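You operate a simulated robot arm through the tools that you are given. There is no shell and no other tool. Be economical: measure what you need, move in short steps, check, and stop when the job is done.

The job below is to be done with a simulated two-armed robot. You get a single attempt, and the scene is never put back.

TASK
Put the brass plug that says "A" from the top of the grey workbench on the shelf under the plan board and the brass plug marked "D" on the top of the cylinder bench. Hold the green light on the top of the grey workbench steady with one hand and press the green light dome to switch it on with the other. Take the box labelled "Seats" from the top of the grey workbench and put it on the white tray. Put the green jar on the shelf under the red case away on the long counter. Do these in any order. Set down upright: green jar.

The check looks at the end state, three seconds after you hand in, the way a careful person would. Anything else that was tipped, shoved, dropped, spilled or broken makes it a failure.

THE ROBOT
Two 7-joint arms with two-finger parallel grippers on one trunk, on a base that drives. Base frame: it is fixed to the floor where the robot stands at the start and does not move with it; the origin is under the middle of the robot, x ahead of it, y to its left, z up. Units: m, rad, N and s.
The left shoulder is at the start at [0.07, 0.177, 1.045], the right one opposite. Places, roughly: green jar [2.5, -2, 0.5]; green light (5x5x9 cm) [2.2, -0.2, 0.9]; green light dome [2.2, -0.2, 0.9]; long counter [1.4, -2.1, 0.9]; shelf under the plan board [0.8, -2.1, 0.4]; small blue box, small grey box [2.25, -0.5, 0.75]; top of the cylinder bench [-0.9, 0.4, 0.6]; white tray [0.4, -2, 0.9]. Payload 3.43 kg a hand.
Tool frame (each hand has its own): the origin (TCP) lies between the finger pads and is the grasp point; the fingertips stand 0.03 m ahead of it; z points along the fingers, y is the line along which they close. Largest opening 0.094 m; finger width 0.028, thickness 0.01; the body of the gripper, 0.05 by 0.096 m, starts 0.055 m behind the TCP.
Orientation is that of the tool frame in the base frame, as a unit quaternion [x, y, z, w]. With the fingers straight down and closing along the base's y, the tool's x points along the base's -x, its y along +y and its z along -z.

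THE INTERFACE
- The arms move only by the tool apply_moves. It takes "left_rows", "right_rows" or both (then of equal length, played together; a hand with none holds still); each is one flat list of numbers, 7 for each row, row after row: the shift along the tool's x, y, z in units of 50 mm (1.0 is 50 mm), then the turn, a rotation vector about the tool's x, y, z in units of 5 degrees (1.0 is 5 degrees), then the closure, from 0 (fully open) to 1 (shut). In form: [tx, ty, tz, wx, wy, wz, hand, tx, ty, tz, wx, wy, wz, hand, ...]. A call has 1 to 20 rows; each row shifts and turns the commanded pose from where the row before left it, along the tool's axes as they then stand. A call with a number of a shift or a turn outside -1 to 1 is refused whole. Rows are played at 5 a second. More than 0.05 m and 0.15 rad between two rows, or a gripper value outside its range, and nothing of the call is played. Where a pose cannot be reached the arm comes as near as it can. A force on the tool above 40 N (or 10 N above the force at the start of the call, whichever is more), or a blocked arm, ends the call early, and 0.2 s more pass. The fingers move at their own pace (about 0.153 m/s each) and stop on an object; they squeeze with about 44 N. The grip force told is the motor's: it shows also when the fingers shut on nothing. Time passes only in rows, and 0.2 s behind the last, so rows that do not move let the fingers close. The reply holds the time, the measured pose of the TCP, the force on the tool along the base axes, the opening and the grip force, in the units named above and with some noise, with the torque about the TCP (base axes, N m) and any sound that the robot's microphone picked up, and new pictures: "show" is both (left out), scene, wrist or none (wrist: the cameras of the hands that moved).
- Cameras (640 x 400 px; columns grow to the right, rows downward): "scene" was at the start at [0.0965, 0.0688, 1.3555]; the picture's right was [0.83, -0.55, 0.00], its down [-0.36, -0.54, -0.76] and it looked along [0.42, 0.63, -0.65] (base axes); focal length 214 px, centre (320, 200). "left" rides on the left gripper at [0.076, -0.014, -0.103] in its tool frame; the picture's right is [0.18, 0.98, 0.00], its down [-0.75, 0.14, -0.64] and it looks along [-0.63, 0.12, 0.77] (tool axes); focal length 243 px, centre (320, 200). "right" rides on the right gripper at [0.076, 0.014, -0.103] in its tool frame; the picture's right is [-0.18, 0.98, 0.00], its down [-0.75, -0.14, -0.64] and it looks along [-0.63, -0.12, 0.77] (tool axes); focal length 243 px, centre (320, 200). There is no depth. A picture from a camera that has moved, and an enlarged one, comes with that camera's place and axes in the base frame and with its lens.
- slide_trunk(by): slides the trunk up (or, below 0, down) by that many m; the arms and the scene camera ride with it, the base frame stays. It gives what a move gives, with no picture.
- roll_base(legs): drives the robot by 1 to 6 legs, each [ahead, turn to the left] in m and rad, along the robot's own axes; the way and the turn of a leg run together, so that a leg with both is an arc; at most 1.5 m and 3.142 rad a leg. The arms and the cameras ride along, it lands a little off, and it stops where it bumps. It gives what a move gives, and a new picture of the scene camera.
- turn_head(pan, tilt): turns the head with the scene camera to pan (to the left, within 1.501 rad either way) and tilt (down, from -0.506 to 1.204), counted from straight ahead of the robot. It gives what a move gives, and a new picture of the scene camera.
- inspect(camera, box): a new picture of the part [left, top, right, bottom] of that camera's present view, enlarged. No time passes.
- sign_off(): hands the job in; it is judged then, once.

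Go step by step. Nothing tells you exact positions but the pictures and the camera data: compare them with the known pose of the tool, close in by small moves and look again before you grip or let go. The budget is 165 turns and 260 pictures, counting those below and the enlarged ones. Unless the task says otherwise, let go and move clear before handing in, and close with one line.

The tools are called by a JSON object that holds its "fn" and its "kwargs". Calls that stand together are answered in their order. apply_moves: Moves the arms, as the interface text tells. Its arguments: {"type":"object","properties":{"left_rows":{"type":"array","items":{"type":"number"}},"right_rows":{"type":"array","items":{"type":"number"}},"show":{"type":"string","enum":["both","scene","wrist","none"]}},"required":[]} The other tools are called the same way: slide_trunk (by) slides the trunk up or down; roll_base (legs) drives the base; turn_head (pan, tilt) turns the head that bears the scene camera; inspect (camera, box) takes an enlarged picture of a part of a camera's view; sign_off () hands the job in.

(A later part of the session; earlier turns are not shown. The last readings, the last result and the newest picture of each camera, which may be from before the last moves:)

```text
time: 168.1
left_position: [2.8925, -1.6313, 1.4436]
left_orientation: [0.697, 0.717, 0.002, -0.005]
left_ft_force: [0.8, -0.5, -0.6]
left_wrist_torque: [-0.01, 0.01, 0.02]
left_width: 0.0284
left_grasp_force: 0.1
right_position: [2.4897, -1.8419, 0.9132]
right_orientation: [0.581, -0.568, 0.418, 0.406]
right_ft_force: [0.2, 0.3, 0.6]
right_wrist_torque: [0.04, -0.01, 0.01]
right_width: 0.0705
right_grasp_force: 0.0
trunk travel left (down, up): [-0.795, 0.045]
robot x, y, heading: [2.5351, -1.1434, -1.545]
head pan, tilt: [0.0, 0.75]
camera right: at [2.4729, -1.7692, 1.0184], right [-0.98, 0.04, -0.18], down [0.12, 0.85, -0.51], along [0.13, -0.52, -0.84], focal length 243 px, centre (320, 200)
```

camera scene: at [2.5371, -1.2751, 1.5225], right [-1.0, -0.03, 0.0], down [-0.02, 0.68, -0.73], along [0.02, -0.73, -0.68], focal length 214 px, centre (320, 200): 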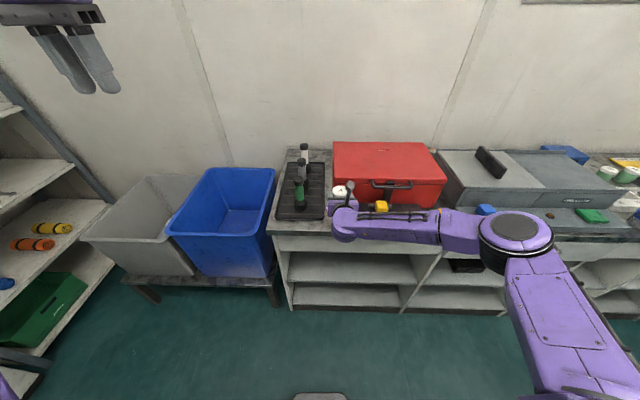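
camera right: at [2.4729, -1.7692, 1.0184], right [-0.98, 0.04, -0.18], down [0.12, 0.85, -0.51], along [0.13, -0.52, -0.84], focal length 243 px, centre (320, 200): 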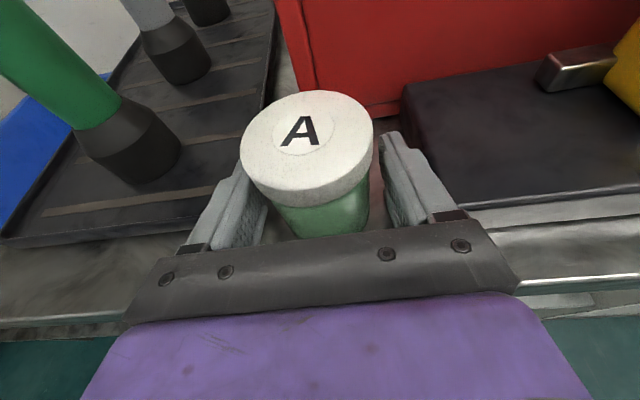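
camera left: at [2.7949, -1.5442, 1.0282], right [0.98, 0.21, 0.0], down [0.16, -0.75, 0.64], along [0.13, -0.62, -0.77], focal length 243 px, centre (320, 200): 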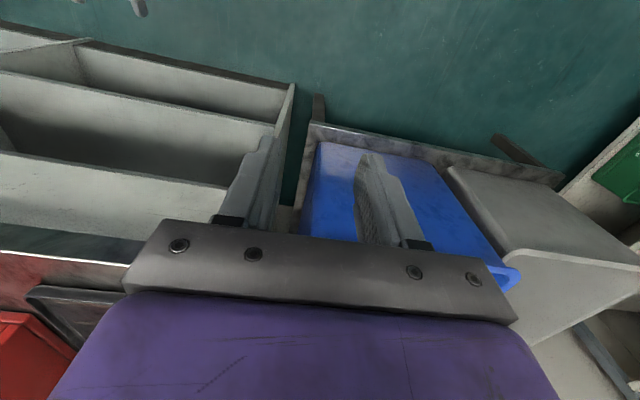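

Jar stands free. Retreating the hand straight back.

{"fn": "apply_moves", "kwargs": {"right_rows": [0, -0.05, 0, 0, 0, 0, 0.25, -0.15, 0, -0.47, 0, 0, 0, 0.25, -0.159, 0, -0.47, 0, 0, 0, 0.25, -0.31, 0, -0.94, 0, 0, 0, 0.25, -0.31, 0, -0.94, 0, 0, 0, 0.25], "show": "both"}}

```text
time: 169.3
left_position: [2.893, -1.6299, 1.4436]
left_orientation: [0.697, 0.718, 0.0, -0.003]
left_ft_force: [0.0, -0.3, 0.5]
left_wrist_torque: [-0.01, 0.02, -0.03]
left_width: 0.0283
left_grasp_force: 0.0
right_position: [2.4883, -1.6916, 0.9154]
right_orientation: [0.58, -0.568, 0.419, 0.407]
right_ft_force: [0.4, 0.5, -0.8]
right_wrist_torque: [0.02, 0.0, -0.01]
right_width: 0.0706
right_grasp_force: 0.0
trunk travel left (down, up): [-0.795, 0.045]
robot x, y, heading: [2.536, -1.1391, -1.546]
head pan, tilt: [0.0, 0.75]
camera scene: at [2.5374, -1.2765, 1.5224], right [-1.0, -0.03, 0.0], down [-0.02, 0.68, -0.73], along [0.02, -0.73, -0.68], focal length 214 px, centre (320, 200)
camera right: at [2.4718, -1.6183, 1.0203], right [-0.98, 0.04, -0.18], down [0.12, 0.85, -0.51], along [0.13, -0.52, -0.84], focal length 243 px, centre (320, 200)
```

scene: 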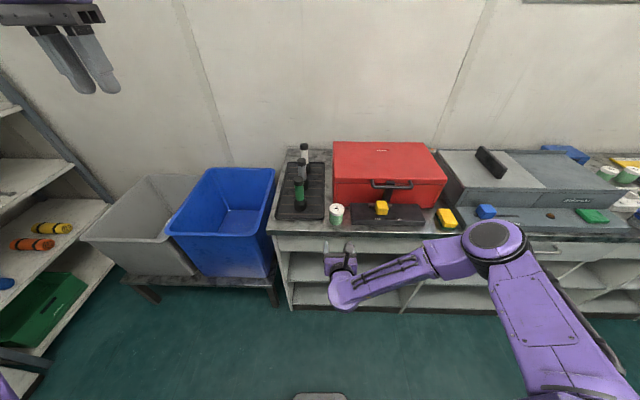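
right: 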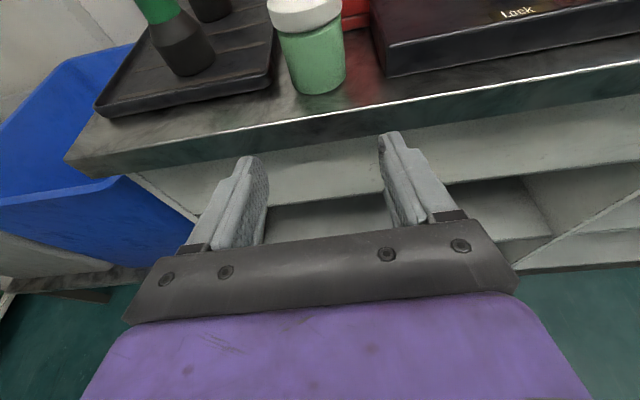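

Jar is upright on the counter. Now I lift the right hand and roll it back to normal for the workbench tasks.

{"fn": "apply_moves", "kwargs": {"right_rows": [0.94, 0, -0.31, 0, 0, 0, 0.3, 0.94, 0, -0.31, 0, 0, 0, 0.3, 0.94, 0, -0.31, 0, 0, 0, 0.3, 0, 0, 0, 0, 0, -1, 0.3, 0, 0, 0, 0, 0, -1, 0.3, 0, 0, 0, 0, 0, -1, 0.3, 0, 0, 0, 0, 0, -1, 0.3, 0, 0, 0, 0, 0, -1, 0.3, 0, 0, 0, 0, 0, -1, 0.3, 0, 0, 0, 0, 0, -1, 0.3, 0, 0, 0, 0, 0, -1, 0.3, 0, 0, 0, 0, 0, -1, 0.3, 0, 0, 0, 0, 0, -1, 0.3, 0, 0, 0, 0, 0, -1, 0.3, 0, 0, 0, 0, 0, -1, 0.3, 0, 0, 0, 0, 0, -1, 0.3, 0, 0, 0, 0, 0, -1, 0.3, 0, 0, 0, 0, 0, -1, 0.3, 0, 0, 0, 0, 0, -1, 0.3, 0, 0, 0, 0, 0, -1, 0.3], "show": "none"}}

{"fn": "apply_moves", "kwargs": {"right_rows": [0, 0, 0, 0, 0, -1, 0.3, 0, 0, 0, 0, 0, -1, 0.3, 0, 0, 0, 0, 0, -1, 0.3, 0, 0, 0, 0, 0, -1, 0.3, 0, 0, 0, 0, 0, -1, 0.3, 0, 0, 0, 0, 0, -1, 0.3, 0, 0, 0, 0, 0, -1, 0.3, 0, 0, 0, 0, 0, -1, 0.3, 0, 0, 0, 0, 0, -1, 0.3, 0, 0, 0, 0, 0, -1, 0.3, 0, 0, 0, 0, 0, -1, 0.3, 0, 0, 0, 0, 0, -1, 0.3, 0, 0, 0, 0, 0, -1, 0.3, 0, 0, 0, 0, 0, -1, 0.3, 0, 0, 0, 0, 0, -1, 0.3, 0, 0, 0, 0, 0, -1, 0.3, 0, 0, 0, 0, 0, -1, 0.3, 0, 0, 0, 0, 0, -1, 0.3, 0, 0, 0, 0, 0, -1, 0.3], "show": "none"}}

{"fn": "apply_moves", "kwargs": {"right_rows": [0, 0, 0, 0, 1, 0, 0.3, 0, 0, 0, 0, 1, 0, 0.3, 0, 0, 0, 0, 1, 0, 0.3, 0, 0, 0, 0, 1, 0, 0.3, 0, 0, 0, 0, 1, 0, 0.3, 0, 0, 0, 0, 1, 0, 0.3, 0, 0, 0, 0, 1, 0, 0.3, 0, 0, 0, 0, 1, 0, 0.3, 0, 0, 0, 0, 1, 0, 0.3, 0, 0, 0, 0, 1, 0, 0.3, 0, 0, 0, 0, 1, 0, 0.3, 0, 0, 0, 0, 1, 0, 0.3, 0, 0, 0, 0, 1, 0, 0.3, 0, 0, 0, 0, 1, 0, 0.3], "show": "scene"}}

```text
time: 173.5
left_position: [2.8928, -1.6319, 1.4426]
left_orientation: [0.697, 0.717, 0.0, -0.003]
left_ft_force: [0.4, -0.8, 0.5]
left_wrist_torque: [0.01, 0.01, -0.01]
left_width: 0.0282
left_grasp_force: 0.1
right_position: [2.4866, -1.6929, 1.063]
right_orientation: [0.812, -0.027, 0.034, 0.582]
right_ft_force: [-0.1, -0.6, -0.3]
right_wrist_torque: [-0.01, 0.0, 0.03]
right_width: 0.0656
right_grasp_force: 0.0
trunk travel left (down, up): [-0.795, 0.045]
robot x, y, heading: [2.5306, -1.1419, -1.546]
head pan, tilt: [0.0, 0.75]
```

```text
time: 177.5
left_position: [2.8926, -1.6315, 1.4427]
left_orientation: [0.696, 0.718, 0.0, -0.004]
left_ft_force: [-0.4, -0.8, 0.0]
left_wrist_torque: [-0.03, 0.03, 0.01]
left_width: 0.028
left_grasp_force: 0.0
right_position: [2.4863, -1.6932, 1.0645]
right_orientation: [0.567, 0.581, -0.407, 0.418]
right_ft_force: [0.3, 0.2, -1.0]
right_wrist_torque: [0.02, 0.0, -0.01]
right_width: 0.066
right_grasp_force: 0.0
trunk travel left (down, up): [-0.795, 0.045]
robot x, y, heading: [2.5354, -1.1424, -1.543]
head pan, tilt: [0.0, 0.75]
```

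```text
time: 180.5
left_position: [2.8916, -1.6319, 1.4428]
left_orientation: [0.697, 0.717, 0.001, -0.004]
left_ft_force: [-0.3, -1.1, -0.4]
left_wrist_torque: [0.0, -0.01, -0.04]
left_width: 0.0281
left_grasp_force: 0.0
right_position: [2.487, -1.6937, 1.0626]
right_orientation: [0.699, 0.715, -0.007, 0.01]
right_ft_force: [-0.7, 0.2, -0.1]
right_wrist_torque: [0.03, -0.02, 0.03]
right_width: 0.0658
right_grasp_force: 0.1
trunk travel left (down, up): [-0.795, 0.045]
robot x, y, heading: [2.5337, -1.1432, -1.543]
head pan, tilt: [0.0, 0.75]
camera scene: at [2.5372, -1.2787, 1.5221], right [-1.0, -0.03, 0.0], down [-0.02, 0.68, -0.73], along [0.02, -0.73, -0.68], focal length 214 px, centre (320, 200)
```

scene: 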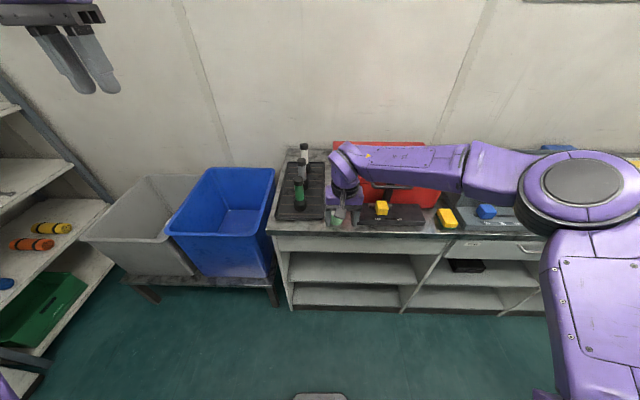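

Backing off and turning round (via the right) to face the workbench near the green light.

{"fn": "roll_base", "kwargs": {"legs": [[-0.1, 0], [0, -1.57], [0, -1.57]]}}

{"fn": "turn_head", "kwargs": {"pan": 0.4, "tilt": 0.6}}

```text
time: 189.3
left_position: [2.1677, -0.5589, 1.4429]
left_orientation: [0.721, -0.693, 0.003, 0.0]
left_ft_force: [1.0, 0.2, 0.2]
left_wrist_torque: [0.04, 0.0, -0.02]
left_width: 0.0281
left_grasp_force: 0.0
right_position: [2.5723, -0.4946, 1.0635]
right_orientation: [0.718, -0.696, -0.01, -0.008]
right_ft_force: [-0.3, -0.8, 0.7]
right_wrist_torque: [-0.02, 0.01, 0.03]
right_width: 0.0658
right_grasp_force: 0.1
trunk travel left (down, up): [-0.795, 0.045]
robot x, y, heading: [2.5277, -1.0458, 1.609]
head pan, tilt: [0.0, 0.75]
camera scene: at [2.5256, -0.9127, 1.5222], right [1.0, 0.04, 0.0], down [0.02, -0.68, -0.73], along [-0.03, 0.73, -0.68], focal length 214 px, centre (320, 200)
```

scene: 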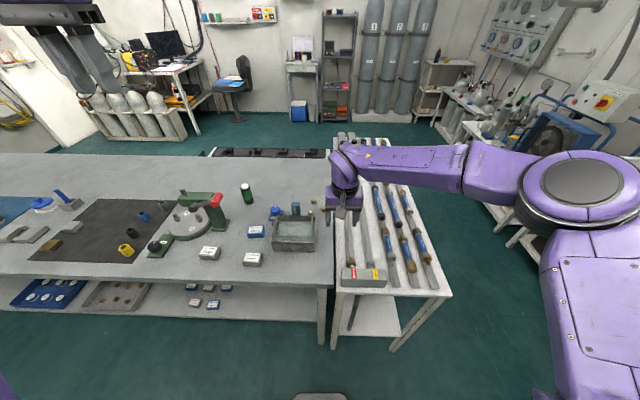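

```text
time: 190.2
left_position: [2.1677, -0.558, 1.4437]
left_orientation: [0.721, -0.693, 0.004, 0.0]
left_ft_force: [0.5, -0.2, 0.0]
left_wrist_torque: [-0.01, 0.02, 0.02]
left_width: 0.0279
left_grasp_force: 0.1
right_position: [2.5741, -0.4933, 1.0644]
right_orientation: [0.719, -0.695, -0.01, -0.007]
right_ft_force: [0.3, -0.5, -0.4]
right_wrist_torque: [0.02, -0.01, -0.01]
right_width: 0.0659
right_grasp_force: 0.0
trunk travel left (down, up): [-0.795, 0.045]
robot x, y, heading: [2.5325, -1.0416, 1.604]
head pan, tilt: [0.4, 0.6]
camera scene: at [2.4919, -0.9153, 1.5351], right [0.91, 0.42, 0.0], down [0.24, -0.51, -0.82], along [-0.35, 0.75, -0.57], focal length 214 px, centre (320, 200)
```

scene: 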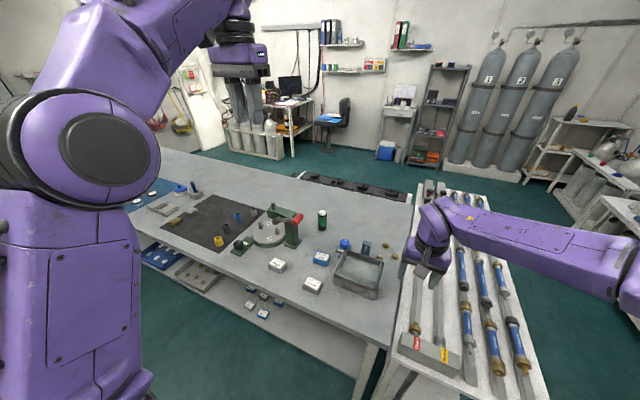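

{"fn": "inspect", "kwargs": {"camera": "scene", "box": [215, 195, 415, 320]}}

```text
3.20 times, centred on (315, 258) of scene
camera zoom: at [2.4919, -0.9153, 1.5351], right [0.91, 0.42, 0.0], down [0.24, -0.51, -0.82], along [-0.35, 0.75, -0.57], focal length 686 px, centre (336, 16)
```

zoom: 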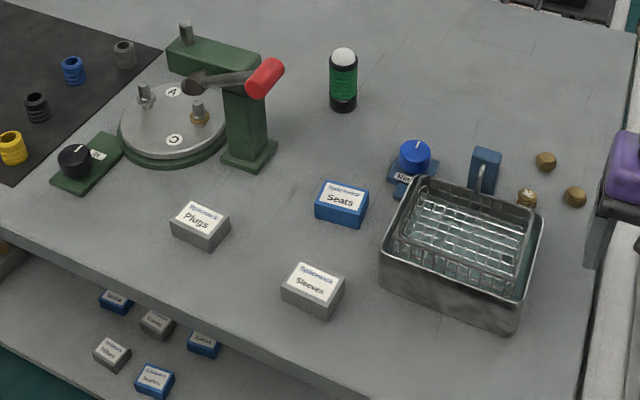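

The scene is clear: green light at (2.18, -0.22), the "Seats" box (blue) at (2.26, -0.41). I'll reposition to x≈2.29 facing the bench, with the right hand raised a bit.

{"fn": "apply_moves", "kwargs": {"right_rows": [0, 0, -1, 0, 0, 0, 0, 0, 0, -1, 0, 0, 0, 0], "show": "none"}}

{"fn": "roll_base", "kwargs": {"legs": [[0, 1.54], [0.24, 0], [0, -1.571]]}}

{"fn": "turn_head", "kwargs": {"pan": 0.0, "tilt": 0.75}}

```text
time: 190.8
left_position: [2.1677, -0.5599, 1.4438]
left_orientation: [0.72, -0.694, 0.004, 0.0]
left_ft_force: [-0.1, 0.1, -1.0]
left_wrist_torque: [0.01, 0.03, 0.02]
left_width: 0.0282
left_grasp_force: 0.0
right_position: [2.572, -0.496, 1.1648]
right_orientation: [0.718, -0.696, -0.01, -0.007]
right_ft_force: [0.5, -0.1, -0.2]
right_wrist_torque: [-0.01, -0.01, -0.03]
right_width: 0.094
right_grasp_force: 0.0
trunk travel left (down, up): [-0.795, 0.045]
robot x, y, heading: [2.5342, -1.0433, 1.604]
head pan, tilt: [0.4, 0.6]
```

```text
time: 200.1
left_position: [1.9497, -0.54, 1.4433]
left_orientation: [-0.706, 0.709, -0.003, 0.0]
left_ft_force: [0.7, -0.1, 0.5]
left_wrist_torque: [0.03, 0.03, 0.0]
left_width: 0.0282
left_grasp_force: 0.1
right_position: [2.3564, -0.4943, 1.1647]
right_orientation: [-0.703, 0.711, 0.01, 0.007]
right_ft_force: [-0.3, 0.0, 0.2]
right_wrist_torque: [0.0, -0.01, 0.0]
right_width: 0.0939
right_grasp_force: 0.1
trunk travel left (down, up): [-0.795, 0.045]
robot x, y, heading: [2.29, -1.0414, 1.567]
head pan, tilt: [0.4, 0.6]
camera scene: at [2.2583, -0.9105, 1.5351], right [0.92, 0.38, 0.0], down [0.22, -0.52, -0.82], along [-0.31, 0.76, -0.57], focal length 214 px, centre (320, 200)
```

scene: 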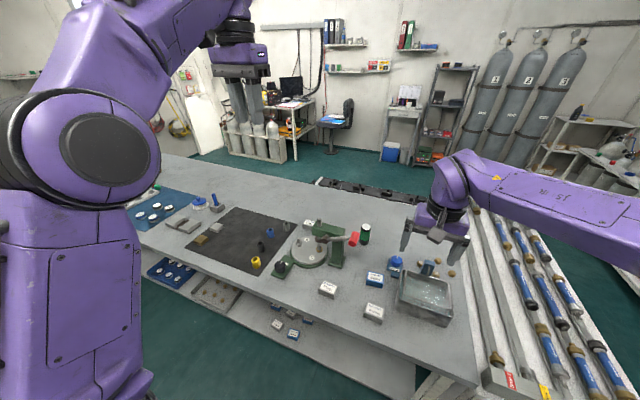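

```text
time: 200.9
left_position: [1.9501, -0.5413, 1.4435]
left_orientation: [-0.706, 0.708, -0.004, 0.0]
left_ft_force: [-0.1, 0.0, -2.0]
left_wrist_torque: [0.01, -0.01, 0.0]
left_width: 0.0281
left_grasp_force: 0.1
right_position: [2.3575, -0.4935, 1.163]
right_orientation: [-0.703, 0.711, 0.009, 0.007]
right_ft_force: [0.0, 0.0, -0.4]
right_wrist_torque: [0.04, -0.02, 0.04]
right_width: 0.0944
right_grasp_force: 0.0
trunk travel left (down, up): [-0.795, 0.045]
robot x, y, heading: [2.2975, -1.0411, 1.558]
head pan, tilt: [0.0, 0.75]
camera scene: at [2.2931, -0.9093, 1.5222], right [1.0, -0.01, 0.0], down [0.0, -0.68, -0.73], along [0.01, 0.73, -0.68], focal length 214 px, centre (320, 200)
```

scene: 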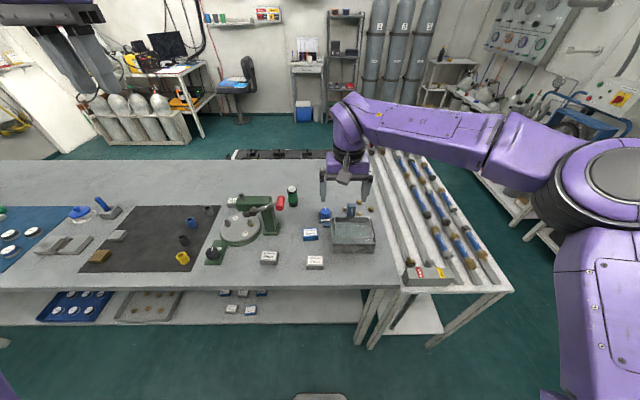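

Light at about (2.18, -0.215). Driving closer to the bench, then orienting the right hand (yaw 40° left, tilt 50°).

{"fn": "roll_base", "kwargs": {"legs": [[0.225, 0]]}}

{"fn": "apply_moves", "kwargs": {"right_rows": [0.4, 0, 0, 0, 0, -1, 0, 0.4, 0, 0, 0, 0, -1, 0, 0.4, 0, 0, 0, 0, -1, 0, 0, 0, 0, 0, 0, -1, 0, 0, 0, 0, 0, 0, -1, 0, 0, 0, 0, 0, 0, -1, 0, 0, 0, 0, 0, 0, -1, 0, 0, 0, 0, 0, 0, -1, 0, 0, 0, 0, 0, -1, 0, 0, 0, 0, 0, 0, -1, 0, 0, 0, 0, 0, 0, -1, 0, 0, 0, 0, 0, 0, -1, 0, 0, 0, 0, 0, 0, -1, 0, 0, 0, 0, 0, 0, -1, 0, 0, 0, 0, 0, 0, -1, 0, 0, 0, 0, 0, 0, -1, 0, 0, 0, 0, 0, 0, -1, 0, 0, 0, 0, 0, 0, -1, 0, 0], "show": "both"}}

```text
time: 202.6
left_position: [1.9507, -0.3212, 1.4427]
left_orientation: [-0.706, 0.708, -0.003, 0.001]
left_ft_force: [0.4, -0.1, 0.1]
left_wrist_torque: [0.01, 0.0, -0.03]
left_width: 0.0281
left_grasp_force: 0.0
right_position: [2.3572, -0.2725, 1.165]
right_orientation: [-0.705, 0.709, 0.011, 0.007]
right_ft_force: [0.1, -1.0, -0.5]
right_wrist_torque: [-0.05, -0.03, 0.01]
right_width: 0.0939
right_grasp_force: 0.1
trunk travel left (down, up): [-0.795, 0.045]
robot x, y, heading: [2.2909, -0.8202, 1.567]
head pan, tilt: [0.0, 0.75]
camera scene: at [2.2941, -0.6892, 1.5225], right [1.0, 0.0, 0.0], down [0.0, -0.68, -0.73], along [0.0, 0.73, -0.68], focal length 214 px, centre (320, 200)
```

scene: 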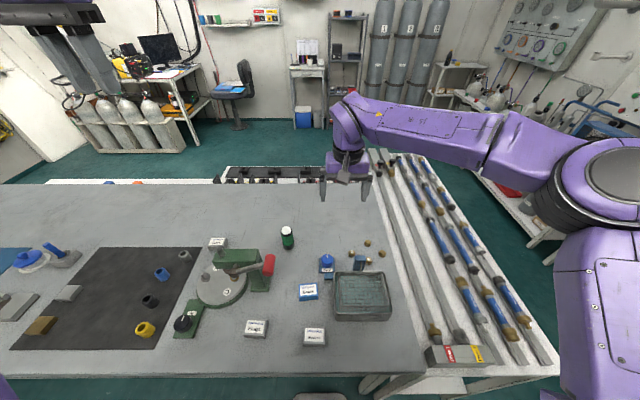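

```text
time: 206.4
left_position: [1.9504, -0.3196, 1.4426]
left_orientation: [-0.707, 0.707, -0.004, 0.0]
left_ft_force: [0.2, 0.4, -0.1]
left_wrist_torque: [-0.03, 0.0, -0.02]
left_width: 0.0283
left_grasp_force: 0.0
right_position: [2.3604, -0.3308, 1.1622]
right_orientation: [0.737, -0.519, -0.353, -0.252]
right_ft_force: [-0.1, 0.0, 0.2]
right_wrist_torque: [-0.02, 0.0, -0.01]
right_width: 0.0942
right_grasp_force: 0.0
right hand out of reach, approached as far as the arm can: row 5, 6, 7, 8
trunk travel left (down, up): [-0.795, 0.045]
robot x, y, heading: [2.296, -0.8113, 1.561]
head pan, tilt: [0.0, 0.75]
camera scene: at [2.2943, -0.687, 1.5223], right [1.0, 0.0, 0.0], down [0.0, -0.68, -0.73], along [0.0, 0.73, -0.68], focal length 214 px, centre (320, 200)
camera right: at [2.392, -0.4566, 1.1669], right [-0.96, -0.22, 0.14], down [0.14, 0.01, 0.99], along [-0.22, 0.97, 0.02], focal length 243 px, centre (320, 200)
```

scene: 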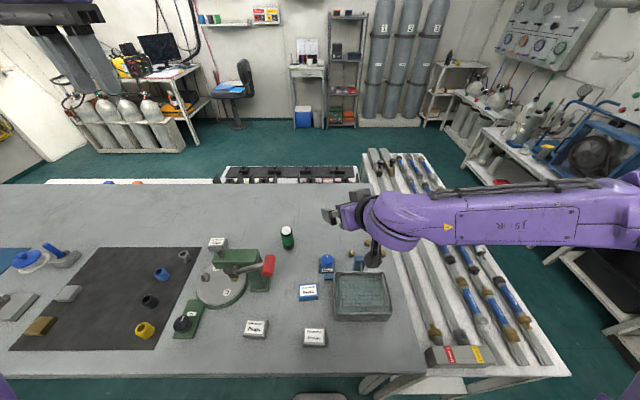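
right: 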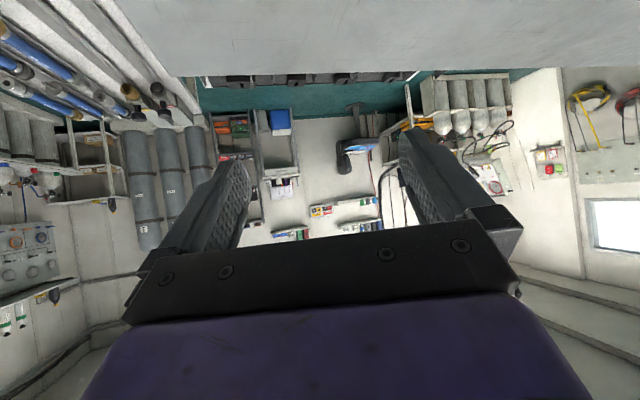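

The yaw only reached about 19°. I'll try adding more yaw about the vertical now that the hand is tilted.

{"fn": "apply_moves", "kwargs": {"right_rows": [0, 0, 0, -0.78, 0, -0.62, 0, 0, 0, 0, -0.78, 0, -0.62, 0, 0, 0, 0, -0.78, 0, -0.62, 0, 0, 0, 0, -0.78, 0, -0.62, 0], "show": "none"}}

{"fn": "inspect", "kwargs": {"camera": "scene", "box": [180, 200, 420, 350]}}

```text
time: 207.4
left_position: [1.9495, -0.3184, 1.4431]
left_orientation: [-0.707, 0.707, -0.004, 0.0]
left_ft_force: [0.1, 1.1, -1.6]
left_wrist_torque: [0.02, 0.04, 0.01]
left_width: 0.0281
left_grasp_force: 0.0
right_position: [2.3624, -0.3312, 1.1628]
right_orientation: [0.816, -0.383, -0.391, -0.185]
right_ft_force: [-0.2, 0.0, -0.2]
right_wrist_torque: [-0.04, 0.0, -0.02]
right_width: 0.0941
right_grasp_force: 0.1
trunk travel left (down, up): [-0.795, 0.045]
robot x, y, heading: [2.2916, -0.8175, 1.568]
head pan, tilt: [0.0, 0.75]
```

```text
2.67 times, centred on (300, 275) of scene
camera zoom: at [2.2945, -0.6867, 1.5222], right [1.0, 0.0, 0.0], down [0.0, -0.68, -0.73], along [0.0, 0.73, -0.68], focal length 572 px, centre (373, 0)
```

zoom: 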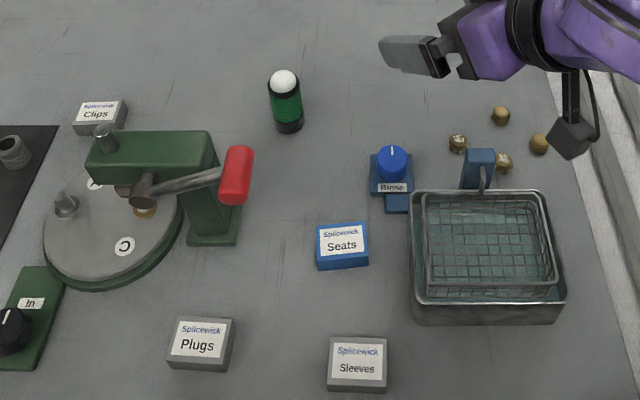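

Now yaw ≈40°, tilt ≈51°. Moving to a standoff 10 cm short of the light along the finger direction.

{"fn": "apply_moves", "kwargs": {"right_rows": [0.284, 0.229, 0.765, 0, 0, 0, 0, 0.284, 0.229, 0.765, 0, 0, 0, 0, 0.284, 0.229, 0.765, 0, 0, 0, 0, 0.284, 0.229, 0.765, 0, 0, 0, 0, 0.284, 0.229, 0.765, 0, 0, 0, 0, 0.284, 0.229, 0.765, 0, 0, 0, 0], "show": "both"}}

{"fn": "inspect", "kwargs": {"camera": "scene", "box": [200, 200, 400, 325]}}

```text
time: 208.8
left_position: [1.9487, -0.318, 1.4424]
left_orientation: [-0.707, 0.707, -0.004, 0.0]
left_ft_force: [-0.9, 0.4, 0.9]
left_wrist_torque: [-0.02, 0.04, -0.01]
left_width: 0.0284
left_grasp_force: 0.0
right_position: [2.2292, -0.2742, 0.954]
right_orientation: [0.816, -0.383, -0.391, -0.186]
right_ft_force: [-0.4, 0.9, 0.4]
right_wrist_torque: [-0.01, 0.01, 0.0]
right_width: 0.0941
right_grasp_force: 0.0
trunk travel left (down, up): [-0.795, 0.045]
robot x, y, heading: [2.2969, -0.8172, 1.567]
head pan, tilt: [0.0, 0.75]
camera scene: at [2.2926, -0.6858, 1.5222], right [1.0, 0.0, 0.0], down [0.0, -0.68, -0.73], along [0.0, 0.73, -0.68], focal length 214 px, centre (320, 200)
camera right: at [2.3001, -0.3828, 0.9582], right [-0.83, -0.54, 0.14], down [0.12, 0.07, 0.99], along [-0.54, 0.84, 0.01], focal length 243 px, centre (320, 200)
```

scene: 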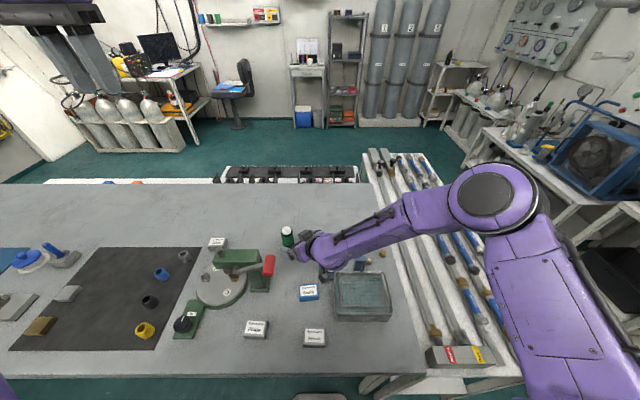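
right: 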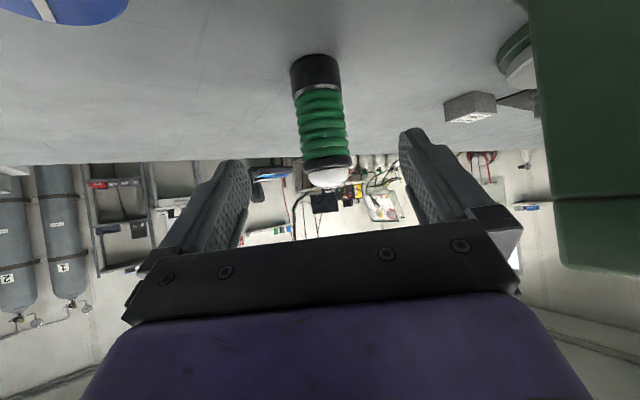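

```text
3.20 times, centred on (300, 262) of scene
camera zoom: at [2.2926, -0.6858, 1.5222], right [1.0, 0.0, 0.0], down [0.0, -0.68, -0.73], along [0.0, 0.73, -0.68], focal length 686 px, centre (384, 0)
```

zoom: 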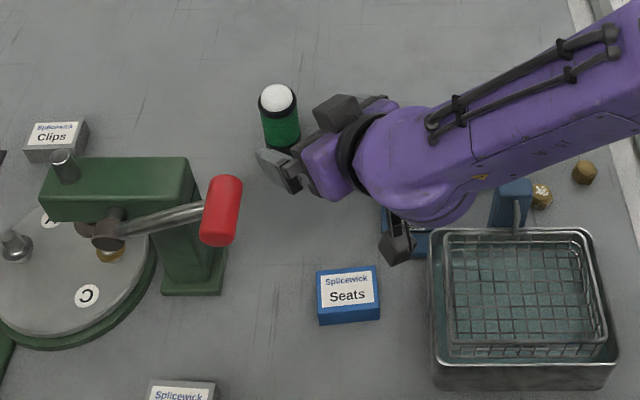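

Well aligned with the light. Advancing along the finger direction, then checking before closing.

{"fn": "apply_moves", "kwargs": {"right_rows": [0, 0.03, 0.65, 0, 0, 0, 0, 0, 0.03, 0.65, 0, 0, 0, 0, 0, 0, 0.6, 0, 0, 0, 0, 0, 0, 0, 0, 0, 0, 0], "show": "wrist"}}

{"fn": "inspect", "kwargs": {"camera": "scene", "box": [240, 200, 400, 300]}}

```text
time: 209.8
left_position: [1.9498, -0.3191, 1.4435]
left_orientation: [-0.706, 0.708, -0.004, 0.001]
left_ft_force: [-0.1, -0.6, -0.5]
left_wrist_torque: [0.0, -0.01, 0.02]
left_width: 0.0283
left_grasp_force: 0.1
right_position: [2.1793, -0.2206, 0.8925]
right_orientation: [0.816, -0.383, -0.391, -0.185]
right_ft_force: [-0.2, -0.8, 0.6]
right_wrist_torque: [0.01, -0.01, 0.0]
right_width: 0.0942
right_grasp_force: 0.1
trunk travel left (down, up): [-0.795, 0.045]
robot x, y, heading: [2.2942, -0.8168, 1.565]
head pan, tilt: [0.0, 0.75]
camera right: at [2.2513, -0.3287, 0.8968], right [-0.83, -0.54, 0.14], down [0.13, 0.06, 0.99], along [-0.54, 0.84, 0.01], focal length 243 px, centre (320, 200)
```

right: 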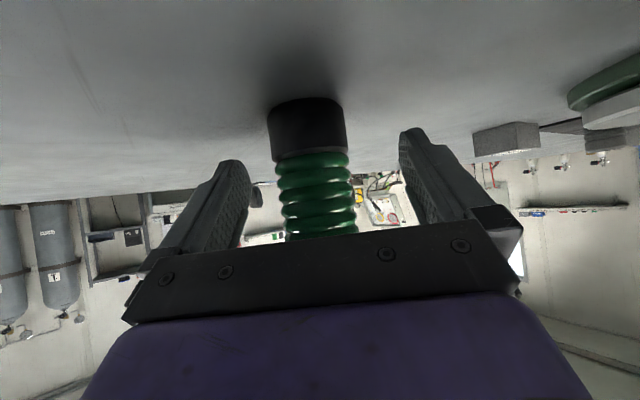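

```text
4.00 times, centred on (320, 250) of scene
camera zoom: at [2.2943, -0.6869, 1.5222], right [1.0, 0.0, 0.0], down [0.0, -0.68, -0.73], along [0.0, 0.73, -0.68], focal length 858 px, centre (320, 0)
```

zoom: 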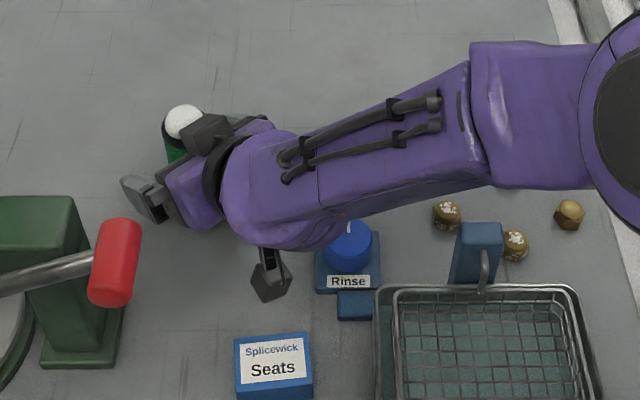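

Light is centred between the fingers. Closing gently.

{"fn": "apply_moves", "kwargs": {"right_rows": [0, -0.04, 0.05, 0, 0, 0, 0.2, 0, 0, 0, 0, 0, 0, 0.4, 0, 0, 0, 0, 0, 0, 0.6, 0, 0, 0, 0, 0, 0, 1, 0, 0, 0, 0, 0, 0, 1], "show": "wrist"}}

{"fn": "inspect", "kwargs": {"camera": "scene", "box": [240, 200, 400, 300]}}

```text
time: 211.0
left_position: [1.9503, -0.3179, 1.4431]
left_orientation: [-0.707, 0.708, -0.003, 0.001]
left_ft_force: [0.3, 1.0, 0.5]
left_wrist_torque: [0.0, -0.02, -0.01]
left_width: 0.0282
left_grasp_force: 0.2
right_position: [2.1798, -0.2187, 0.8906]
right_orientation: [0.816, -0.383, -0.391, -0.186]
right_ft_force: [-0.2, 0.8, 1.1]
right_wrist_torque: [-0.05, 0.03, 0.0]
right_width: 0.0448
right_grasp_force: 43.4
trunk travel left (down, up): [-0.795, 0.045]
robot x, y, heading: [2.2948, -0.8191, 1.568]
head pan, tilt: [0.0, 0.75]
camera right: at [2.2513, -0.3264, 0.896], right [-0.83, -0.54, 0.14], down [0.12, 0.06, 0.99], along [-0.54, 0.84, 0.01], focal length 243 px, centre (320, 200)
```

right: 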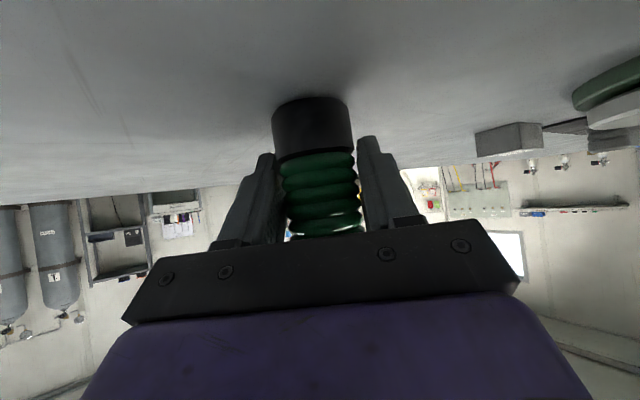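

```text
4.00 times, centred on (320, 250) of scene
camera zoom: at [2.294, -0.6866, 1.5222], right [1.0, 0.0, 0.0], down [0.0, -0.68, -0.73], along [0.0, 0.73, -0.68], focal length 858 px, centre (320, 0)
```

zoom: 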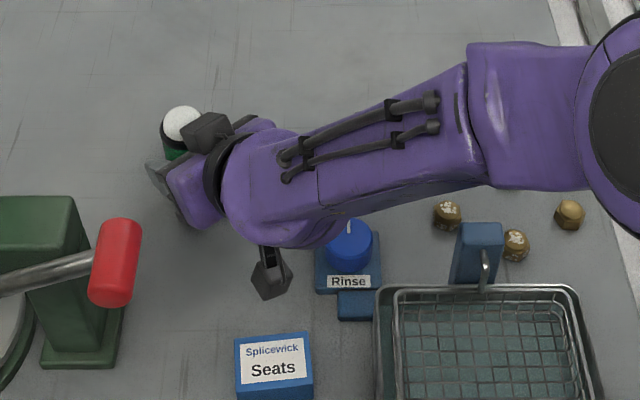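

The light is held steadily. Now prepare the left hand: close the fingers, yaw it clockwise so its camera points away from the right hand, and tilt slightly forward.

{"fn": "apply_moves", "kwargs": {"left_rows": [0, 0, 0, 0, 0, 1, 1, 0, 0, 0, 0, 0, 1, 1, 0, 0, 0, 0, 0, 1, 1, 0, 0, 0, 0, 0, 1, 1, 0, 0, 0, 0, 0, 1, 1, 0, 0, 0, 0, 0, 1, 1, 0, 0, 0, 0, 0, 1, 1, 0, 0, 0, 0, 0, 1, 1, 0, 0, 0, 0, 0, 1, 1, 0, 0, 0, 0, 0, 1, 1, 0, 0, 0, 0, 0, 1, 1, 0, 0, 0, 0, 0, 1, 1, 0, 0, 0, 0, 0, 1, 1, 0, 0, 0, 0, 0, 1, 1, 0, 0, 0, 0, 0, 1, 1, 0, 0, 0, 0, 0, 1, 1, 0, 0, 0, -0.98, -0.17, 0, 1, 0, 0, 0, -0.98, -0.17, 0, 1, 0, 0, 0, -0.98, -0.17, 0, 1, 0, 0, 0, -0.98, -0.17, 0, 1], "show": "scene"}}

```text
time: 215.2
left_position: [1.9467, -0.3192, 1.4428]
left_orientation: [-0.085, 0.982, 0.17, 0.018]
left_ft_force: [-0.7, -0.2, -0.7]
left_wrist_torque: [0.02, -0.02, 0.0]
left_width: 0.0002
left_grasp_force: 33.1
right_position: [2.179, -0.2197, 0.8913]
right_orientation: [0.817, -0.382, -0.391, -0.186]
right_ft_force: [-0.5, -0.2, -0.6]
right_wrist_torque: [-0.01, 0.08, -0.03]
right_width: 0.0447
right_grasp_force: 43.9
trunk travel left (down, up): [-0.795, 0.045]
robot x, y, heading: [2.2902, -0.8178, 1.566]
head pan, tilt: [0.0, 0.75]
camera scene: at [2.2911, -0.6874, 1.5223], right [1.0, 0.0, 0.0], down [0.0, -0.68, -0.73], along [0.0, 0.73, -0.68], focal length 214 px, centre (320, 200)
```

scene: 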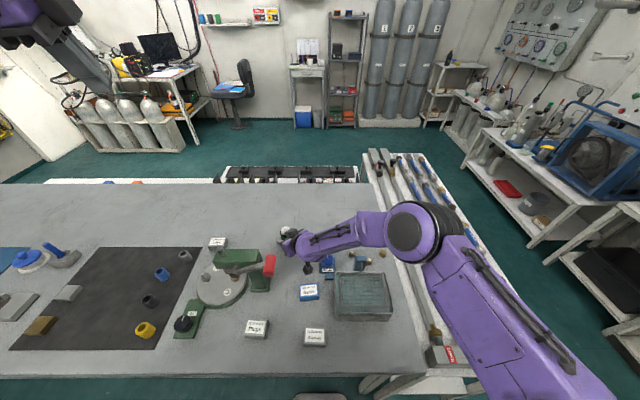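

Moving the left hand to hover above the dome.

{"fn": "apply_moves", "kwargs": {"left_rows": [-0.425, -0.138, 0.753, 0, 0, 0, 1, -0.425, -0.138, 0.753, 0, 0, 0, 1, -0.425, -0.138, 0.753, 0, 0, 0, 1, -0.425, -0.138, 0.753, 0, 0, 0, 1, -0.425, -0.138, 0.753, 0, 0, 0, 1, -0.425, -0.138, 0.753, 0, 0, 0, 1, -0.425, -0.138, 0.753, 0, 0, 0, 1, -0.425, -0.138, 0.753, 0, 0, 0, 1, -0.425, -0.138, 0.753, 0, 0, 0, 1, -0.425, -0.138, 0.753, 0, 0, 0, 1, 0, 0, 0, 0, 0, 0, 1], "show": "both"}}

{"fn": "inspect", "kwargs": {"camera": "scene", "box": [210, 190, 370, 290]}}

```text
time: 217.6
left_position: [2.1732, -0.2252, 1.077]
left_orientation: [-0.086, 0.982, 0.17, 0.017]
left_ft_force: [-1.0, -0.3, -0.8]
left_wrist_torque: [0.0, -0.02, 0.0]
left_width: 0.0001
left_grasp_force: 32.4
right_position: [2.1803, -0.2183, 0.8909]
right_orientation: [0.816, -0.383, -0.39, -0.187]
right_ft_force: [1.0, 1.0, 0.8]
right_wrist_torque: [-0.02, 0.02, 0.0]
right_width: 0.0451
right_grasp_force: 44.1
trunk travel left (down, up): [-0.795, 0.045]
robot x, y, heading: [2.2956, -0.8178, 1.566]
head pan, tilt: [0.0, 0.75]
camera scene: at [2.2934, -0.6872, 1.5222], right [1.0, 0.0, 0.0], down [0.0, -0.68, -0.73], along [0.0, 0.73, -0.68], focal length 214 px, centre (320, 200)
camera left: at [2.1005, -0.2846, 1.1656], right [-0.35, 0.88, 0.31], down [0.71, 0.04, 0.7], along [0.6, 0.47, -0.64], focal length 243 px, centre (320, 200)
```

scene: 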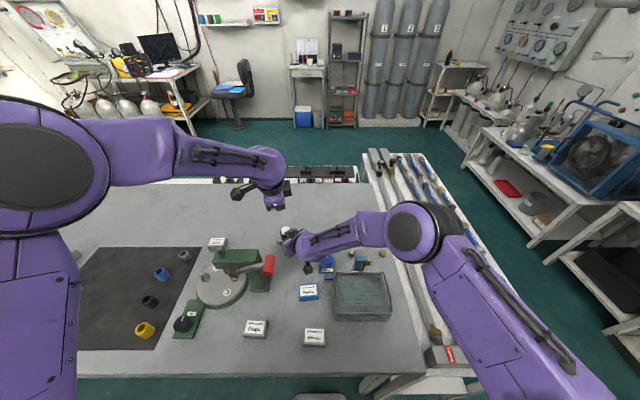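
left: 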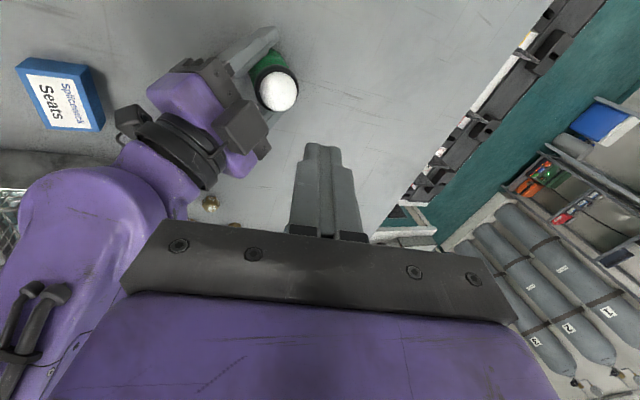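

```text
4.00 times, centred on (290, 240) of scene
camera zoom: at [2.2934, -0.6872, 1.5222], right [1.0, 0.0, 0.0], down [0.0, -0.68, -0.73], along [0.0, 0.73, -0.68], focal length 858 px, centre (440, 40)
```

zoom: 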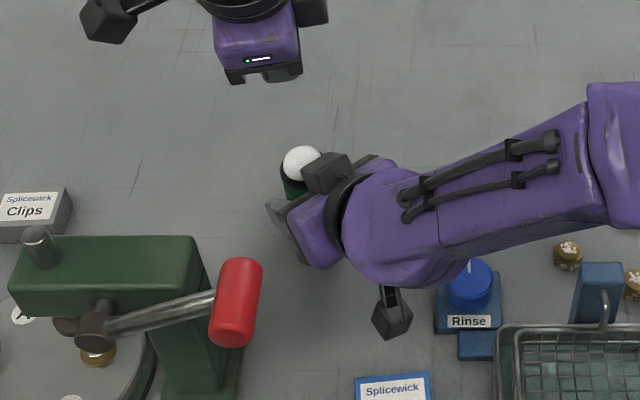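

The left fingertip hovers above; a grey block on the right hand sits beside the dome, so I aim slightly left. Descending close to the dome.

{"fn": "apply_moves", "kwargs": {"left_rows": [0.142, -0.197, 0.85, 0, 0, 0, 1, 0.142, -0.197, 0.85, 0, 0, 0, 1, 0, 0, 0, 0, 0, 0, 1], "show": "wrist"}}

{"fn": "inspect", "kwargs": {"camera": "scene", "box": [230, 190, 350, 265]}}

```text
time: 218.4
left_position: [2.1645, -0.2145, 0.9932]
left_orientation: [-0.086, 0.982, 0.169, 0.017]
left_ft_force: [-0.5, -0.4, -0.7]
left_wrist_torque: [0.02, 0.03, 0.04]
left_width: 0.0001
left_grasp_force: 33.1
right_position: [2.1804, -0.2195, 0.8921]
right_orientation: [0.815, -0.384, -0.391, -0.187]
right_ft_force: [-0.3, 1.8, 0.6]
right_wrist_torque: [-0.01, 0.07, -0.03]
right_width: 0.045
right_grasp_force: 44.0
trunk travel left (down, up): [-0.795, 0.045]
robot x, y, heading: [2.2931, -0.818, 1.562]
head pan, tilt: [0.0, 0.75]
camera left: at [2.0913, -0.2741, 1.0811], right [-0.35, 0.88, 0.31], down [0.71, 0.04, 0.7], along [0.6, 0.47, -0.64], focal length 243 px, centre (320, 200)
```

left: 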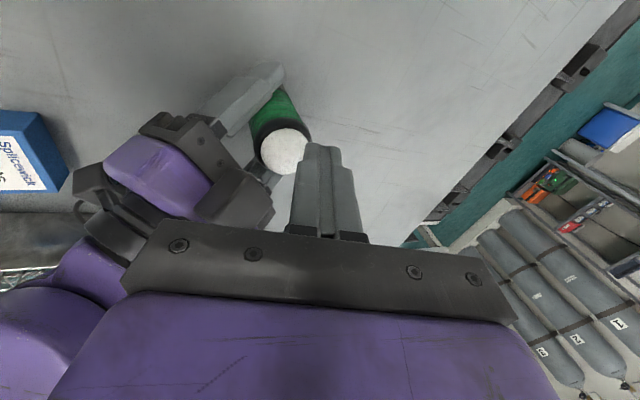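

```text
5.33 times, centred on (290, 228) of scene
camera zoom: at [2.294, -0.6868, 1.5222], right [1.0, 0.0, 0.0], down [0.0, -0.68, -0.73], along [0.0, 0.73, -0.68], focal length 1144 px, centre (480, 53)
```

zoom: 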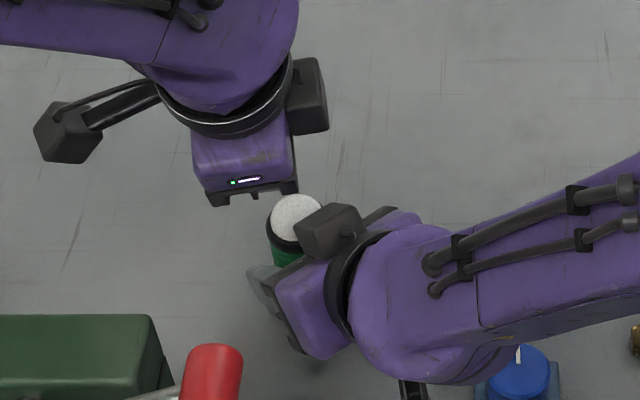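

Fingertip is about 1.2 cm off the dome's centre; shifting over it and going down in 5 mm steps.

{"fn": "apply_moves", "kwargs": {"left_rows": [-0.076, -0.148, -0.05, 0, 0, 0, 1, 0.006, -0.033, 0.094, 0, 0, 0, 1, 0.006, -0.033, 0.094, 0, 0, 0, 1, 0.006, -0.033, 0.094, 0, 0, 0, 1, 0, 0, 0, 0, 0, 0, 1], "show": "wrist"}}

```text
time: 219.6
left_position: [2.1683, -0.2218, 0.9785]
left_orientation: [-0.085, 0.982, 0.17, 0.017]
left_ft_force: [-0.1, -0.3, 2.7]
left_wrist_torque: [-0.03, -0.01, -0.02]
left_width: 0.0
left_grasp_force: 33.9
right_position: [2.1798, -0.2192, 0.8909]
right_orientation: [0.816, -0.383, -0.39, -0.187]
right_ft_force: [-1.4, 0.1, 1.6]
right_wrist_torque: [-0.04, 0.05, 0.01]
right_width: 0.0447
right_grasp_force: 44.4
trunk travel left (down, up): [-0.795, 0.045]
robot x, y, heading: [2.2955, -0.8202, 1.562]
head pan, tilt: [0.0, 0.75]
heard: click
camera left: at [2.095, -0.2814, 1.0656], right [-0.35, 0.88, 0.31], down [0.72, 0.04, 0.7], along [0.6, 0.47, -0.64], focal length 243 px, centre (320, 200)
```

left: 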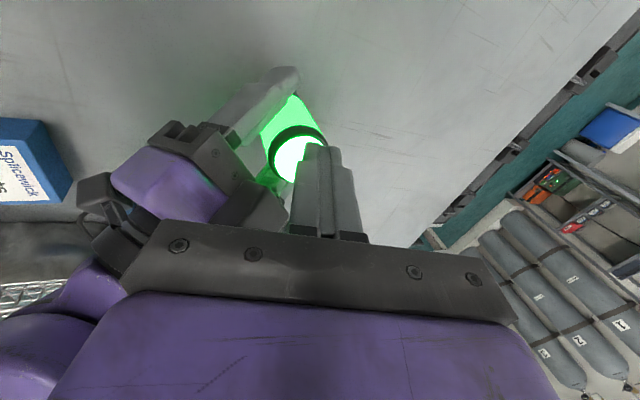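

Click heard and the light is on. Raising the left hand straight up and away.

{"fn": "apply_moves", "kwargs": {"left_rows": [-0.064, 0.33, -0.93, 0, 0, 0, 1, -0.064, 0.33, -0.93, 0, 0, 0, 1, -0.064, 0.33, -0.93, 0, 0, 0, 1, -0.064, 0.33, -0.93, 0, 0, 0, 1, 0.3, 0.3, -0.85, 0, 0, 0, 1, 0.6, -0.1, -0.7, 0, 0, 0, 1, 0.6, -0.1, -0.7, 0, 0, 0, 1, 0.6, -0.1, -0.7, 0, 0, 0, 1, 0.6, -0.1, -0.7, 0, 0, 0, 1], "show": "scene"}}

{"fn": "inspect", "kwargs": {"camera": "scene", "box": [230, 190, 350, 265]}}

```text
time: 221.6
left_position: [2.0309, -0.3076, 1.336]
left_orientation: [-0.086, 0.982, 0.17, 0.017]
left_ft_force: [0.5, -1.3, -0.4]
left_wrist_torque: [-0.01, 0.01, -0.03]
left_width: 0.0002
left_grasp_force: 33.0
right_position: [2.1779, -0.218, 0.8917]
right_orientation: [0.817, -0.383, -0.39, -0.186]
right_ft_force: [-0.7, 2.0, 0.6]
right_wrist_torque: [0.02, 0.12, -0.02]
right_width: 0.0449
right_grasp_force: 44.3
trunk travel left (down, up): [-0.795, 0.045]
robot x, y, heading: [2.2938, -0.8214, 1.564]
head pan, tilt: [0.0, 0.75]
camera scene: at [2.2899, -0.6877, 1.5223], right [1.0, 0.0, 0.0], down [0.0, -0.68, -0.73], along [0.01, 0.73, -0.68], focal length 214 px, centre (320, 200)
```

scene: 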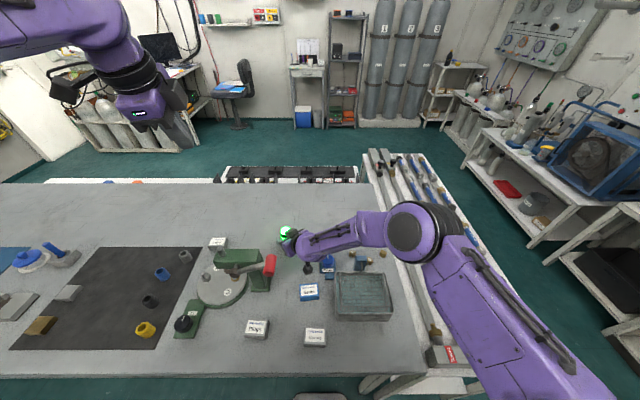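

```text
5.33 times, centred on (290, 228) of scene
camera zoom: at [2.2899, -0.6877, 1.5223], right [1.0, 0.0, 0.0], down [0.0, -0.68, -0.73], along [0.01, 0.73, -0.68], focal length 1144 px, centre (480, 53)
```

zoom: 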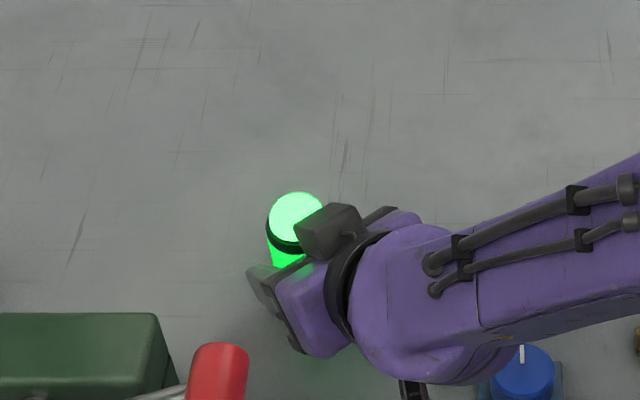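

Light stays on. Releasing with the right hand and withdrawing along the finger axis, then up.

{"fn": "apply_moves", "kwargs": {"right_rows": [0, 0, 0, 0, 0, 0, 0.4, 0, 0, 0, 0, 0, 0, 0.2, 0, 0, 0, 0, 0, 0, 0, 0, 0, -0.5, 0, 0, 0, 0, 0, 0, -1, 0, 0, 0, 0, 0, 0, -1, 0, 0, 0, 0, -0.78, 0, -0.6, 0, 0, 0, 0, -0.78, 0, -0.6, 0, 0, 0, 0, -0.78, 0, -0.6, 0, 0, 0, 0], "show": "scene"}}

{"fn": "inspect", "kwargs": {"camera": "scene", "box": [210, 200, 410, 325]}}

```text
time: 223.6
left_position: [2.0372, -0.3081, 1.3381]
left_orientation: [-0.086, 0.981, 0.171, 0.017]
left_ft_force: [0.2, -0.1, -0.1]
left_wrist_torque: [0.02, 0.02, 0.01]
left_width: 0.0002
left_grasp_force: 32.9
right_position: [2.2398, -0.2942, 1.1176]
right_orientation: [0.816, -0.384, -0.391, -0.186]
right_ft_force: [0.4, -0.7, -0.2]
right_wrist_torque: [-0.03, -0.01, 0.0]
right_width: 0.094
right_grasp_force: 0.0
trunk travel left (down, up): [-0.795, 0.045]
robot x, y, heading: [2.2949, -0.817, 1.563]
head pan, tilt: [0.0, 0.75]
camera scene: at [2.2947, -0.6887, 1.5223], right [1.0, 0.0, 0.0], down [0.0, -0.68, -0.73], along [0.0, 0.73, -0.68], focal length 214 px, centre (320, 200)
```

scene: 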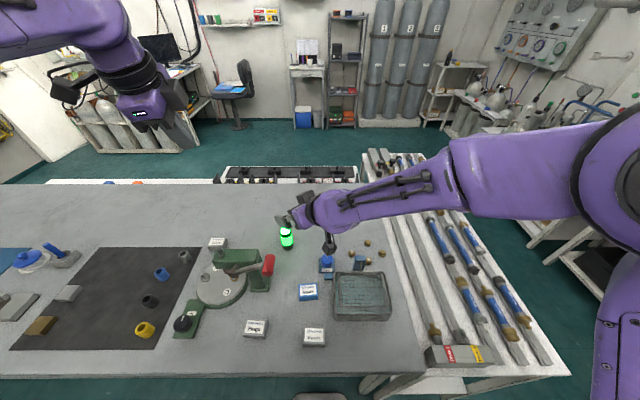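

```text
3.20 times, centred on (310, 262) of scene
camera zoom: at [2.2947, -0.6887, 1.5223], right [1.0, 0.0, 0.0], down [0.0, -0.68, -0.73], along [0.0, 0.73, -0.68], focal length 686 px, centre (352, 0)
```

zoom: 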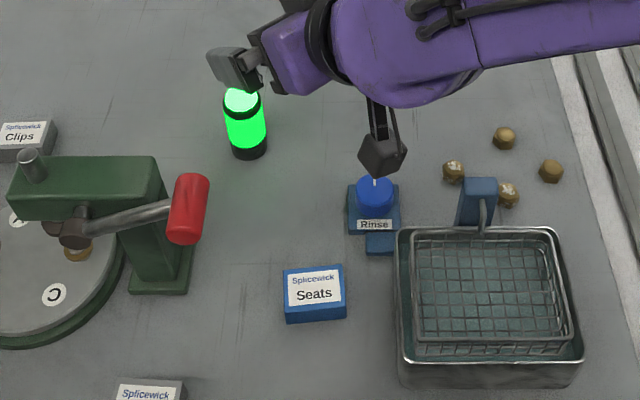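

Light is on and standing. Next the Seats box at (2.26, -0.40): bringing the right hand back to vertical above it.

{"fn": "apply_moves", "kwargs": {"right_rows": [0.457, 0.433, -0.572, 0, 0, 0, 0, 0.457, 0.433, -0.572, 0, 0, 0, 0, 0.457, 0.433, -0.572, 0, 0, 0, 0, 0, 0, 0, 0, 1, 0, 0, 0, 0, 0, 0, 1, 0, 0, 0, 0, 0, 0, 1, 0, 0, 0, 0, 0, 0, 1, 0, 0, 0, 0, 0, 0, 1, 0, 0, 0, 0, 0, 0, 1, 0, 0, 0, 0, 0, 0, 1, 0, 0, 0, 0, 0, 0, 1, 0, 0, 0, 0, 0, 0, 1, 0, 0, 0, 0, 0, 0, 1, 0, 0, 0, 0, 0, 0, 0, 1, 0, 0, 0, 0, 0, 0, 1, 0, 0, 0, 0, 0, 0, 1, 0, 0, 0, 0, 0, 0, 1, 0, 0, 0, 0, 0, 0, 1, 0, 0, 0, 0, 0, 0, 1, 0, 0, 0, 0, 0, 0, 1, 0], "show": "wrist"}}

```text
time: 227.8
left_position: [2.035, -0.3069, 1.3373]
left_orientation: [-0.086, 0.982, 0.17, 0.017]
left_ft_force: [0.1, -1.0, 0.0]
left_wrist_torque: [-0.02, -0.01, 0.0]
left_width: 0.0
left_grasp_force: 32.5
right_position: [2.2617, -0.4143, 1.1182]
right_orientation: [0.729, -0.683, -0.043, -0.015]
right_ft_force: [0.1, -0.1, -0.6]
right_wrist_torque: [0.01, -0.03, 0.0]
right_width: 0.0939
right_grasp_force: 0.2
right hand out of reach, approached as far as the arm can: row 6
trunk travel left (down, up): [-0.795, 0.045]
robot x, y, heading: [2.2913, -0.8192, 1.563]
head pan, tilt: [0.0, 0.75]
camera right: at [2.2576, -0.5009, 1.2143], right [-0.99, 0.12, 0.05], down [0.12, 0.71, 0.7], along [0.04, 0.7, -0.72], focal length 243 px, centre (320, 200)
```

right: 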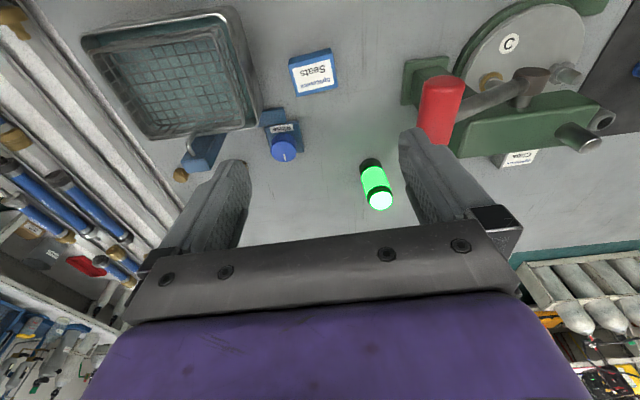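

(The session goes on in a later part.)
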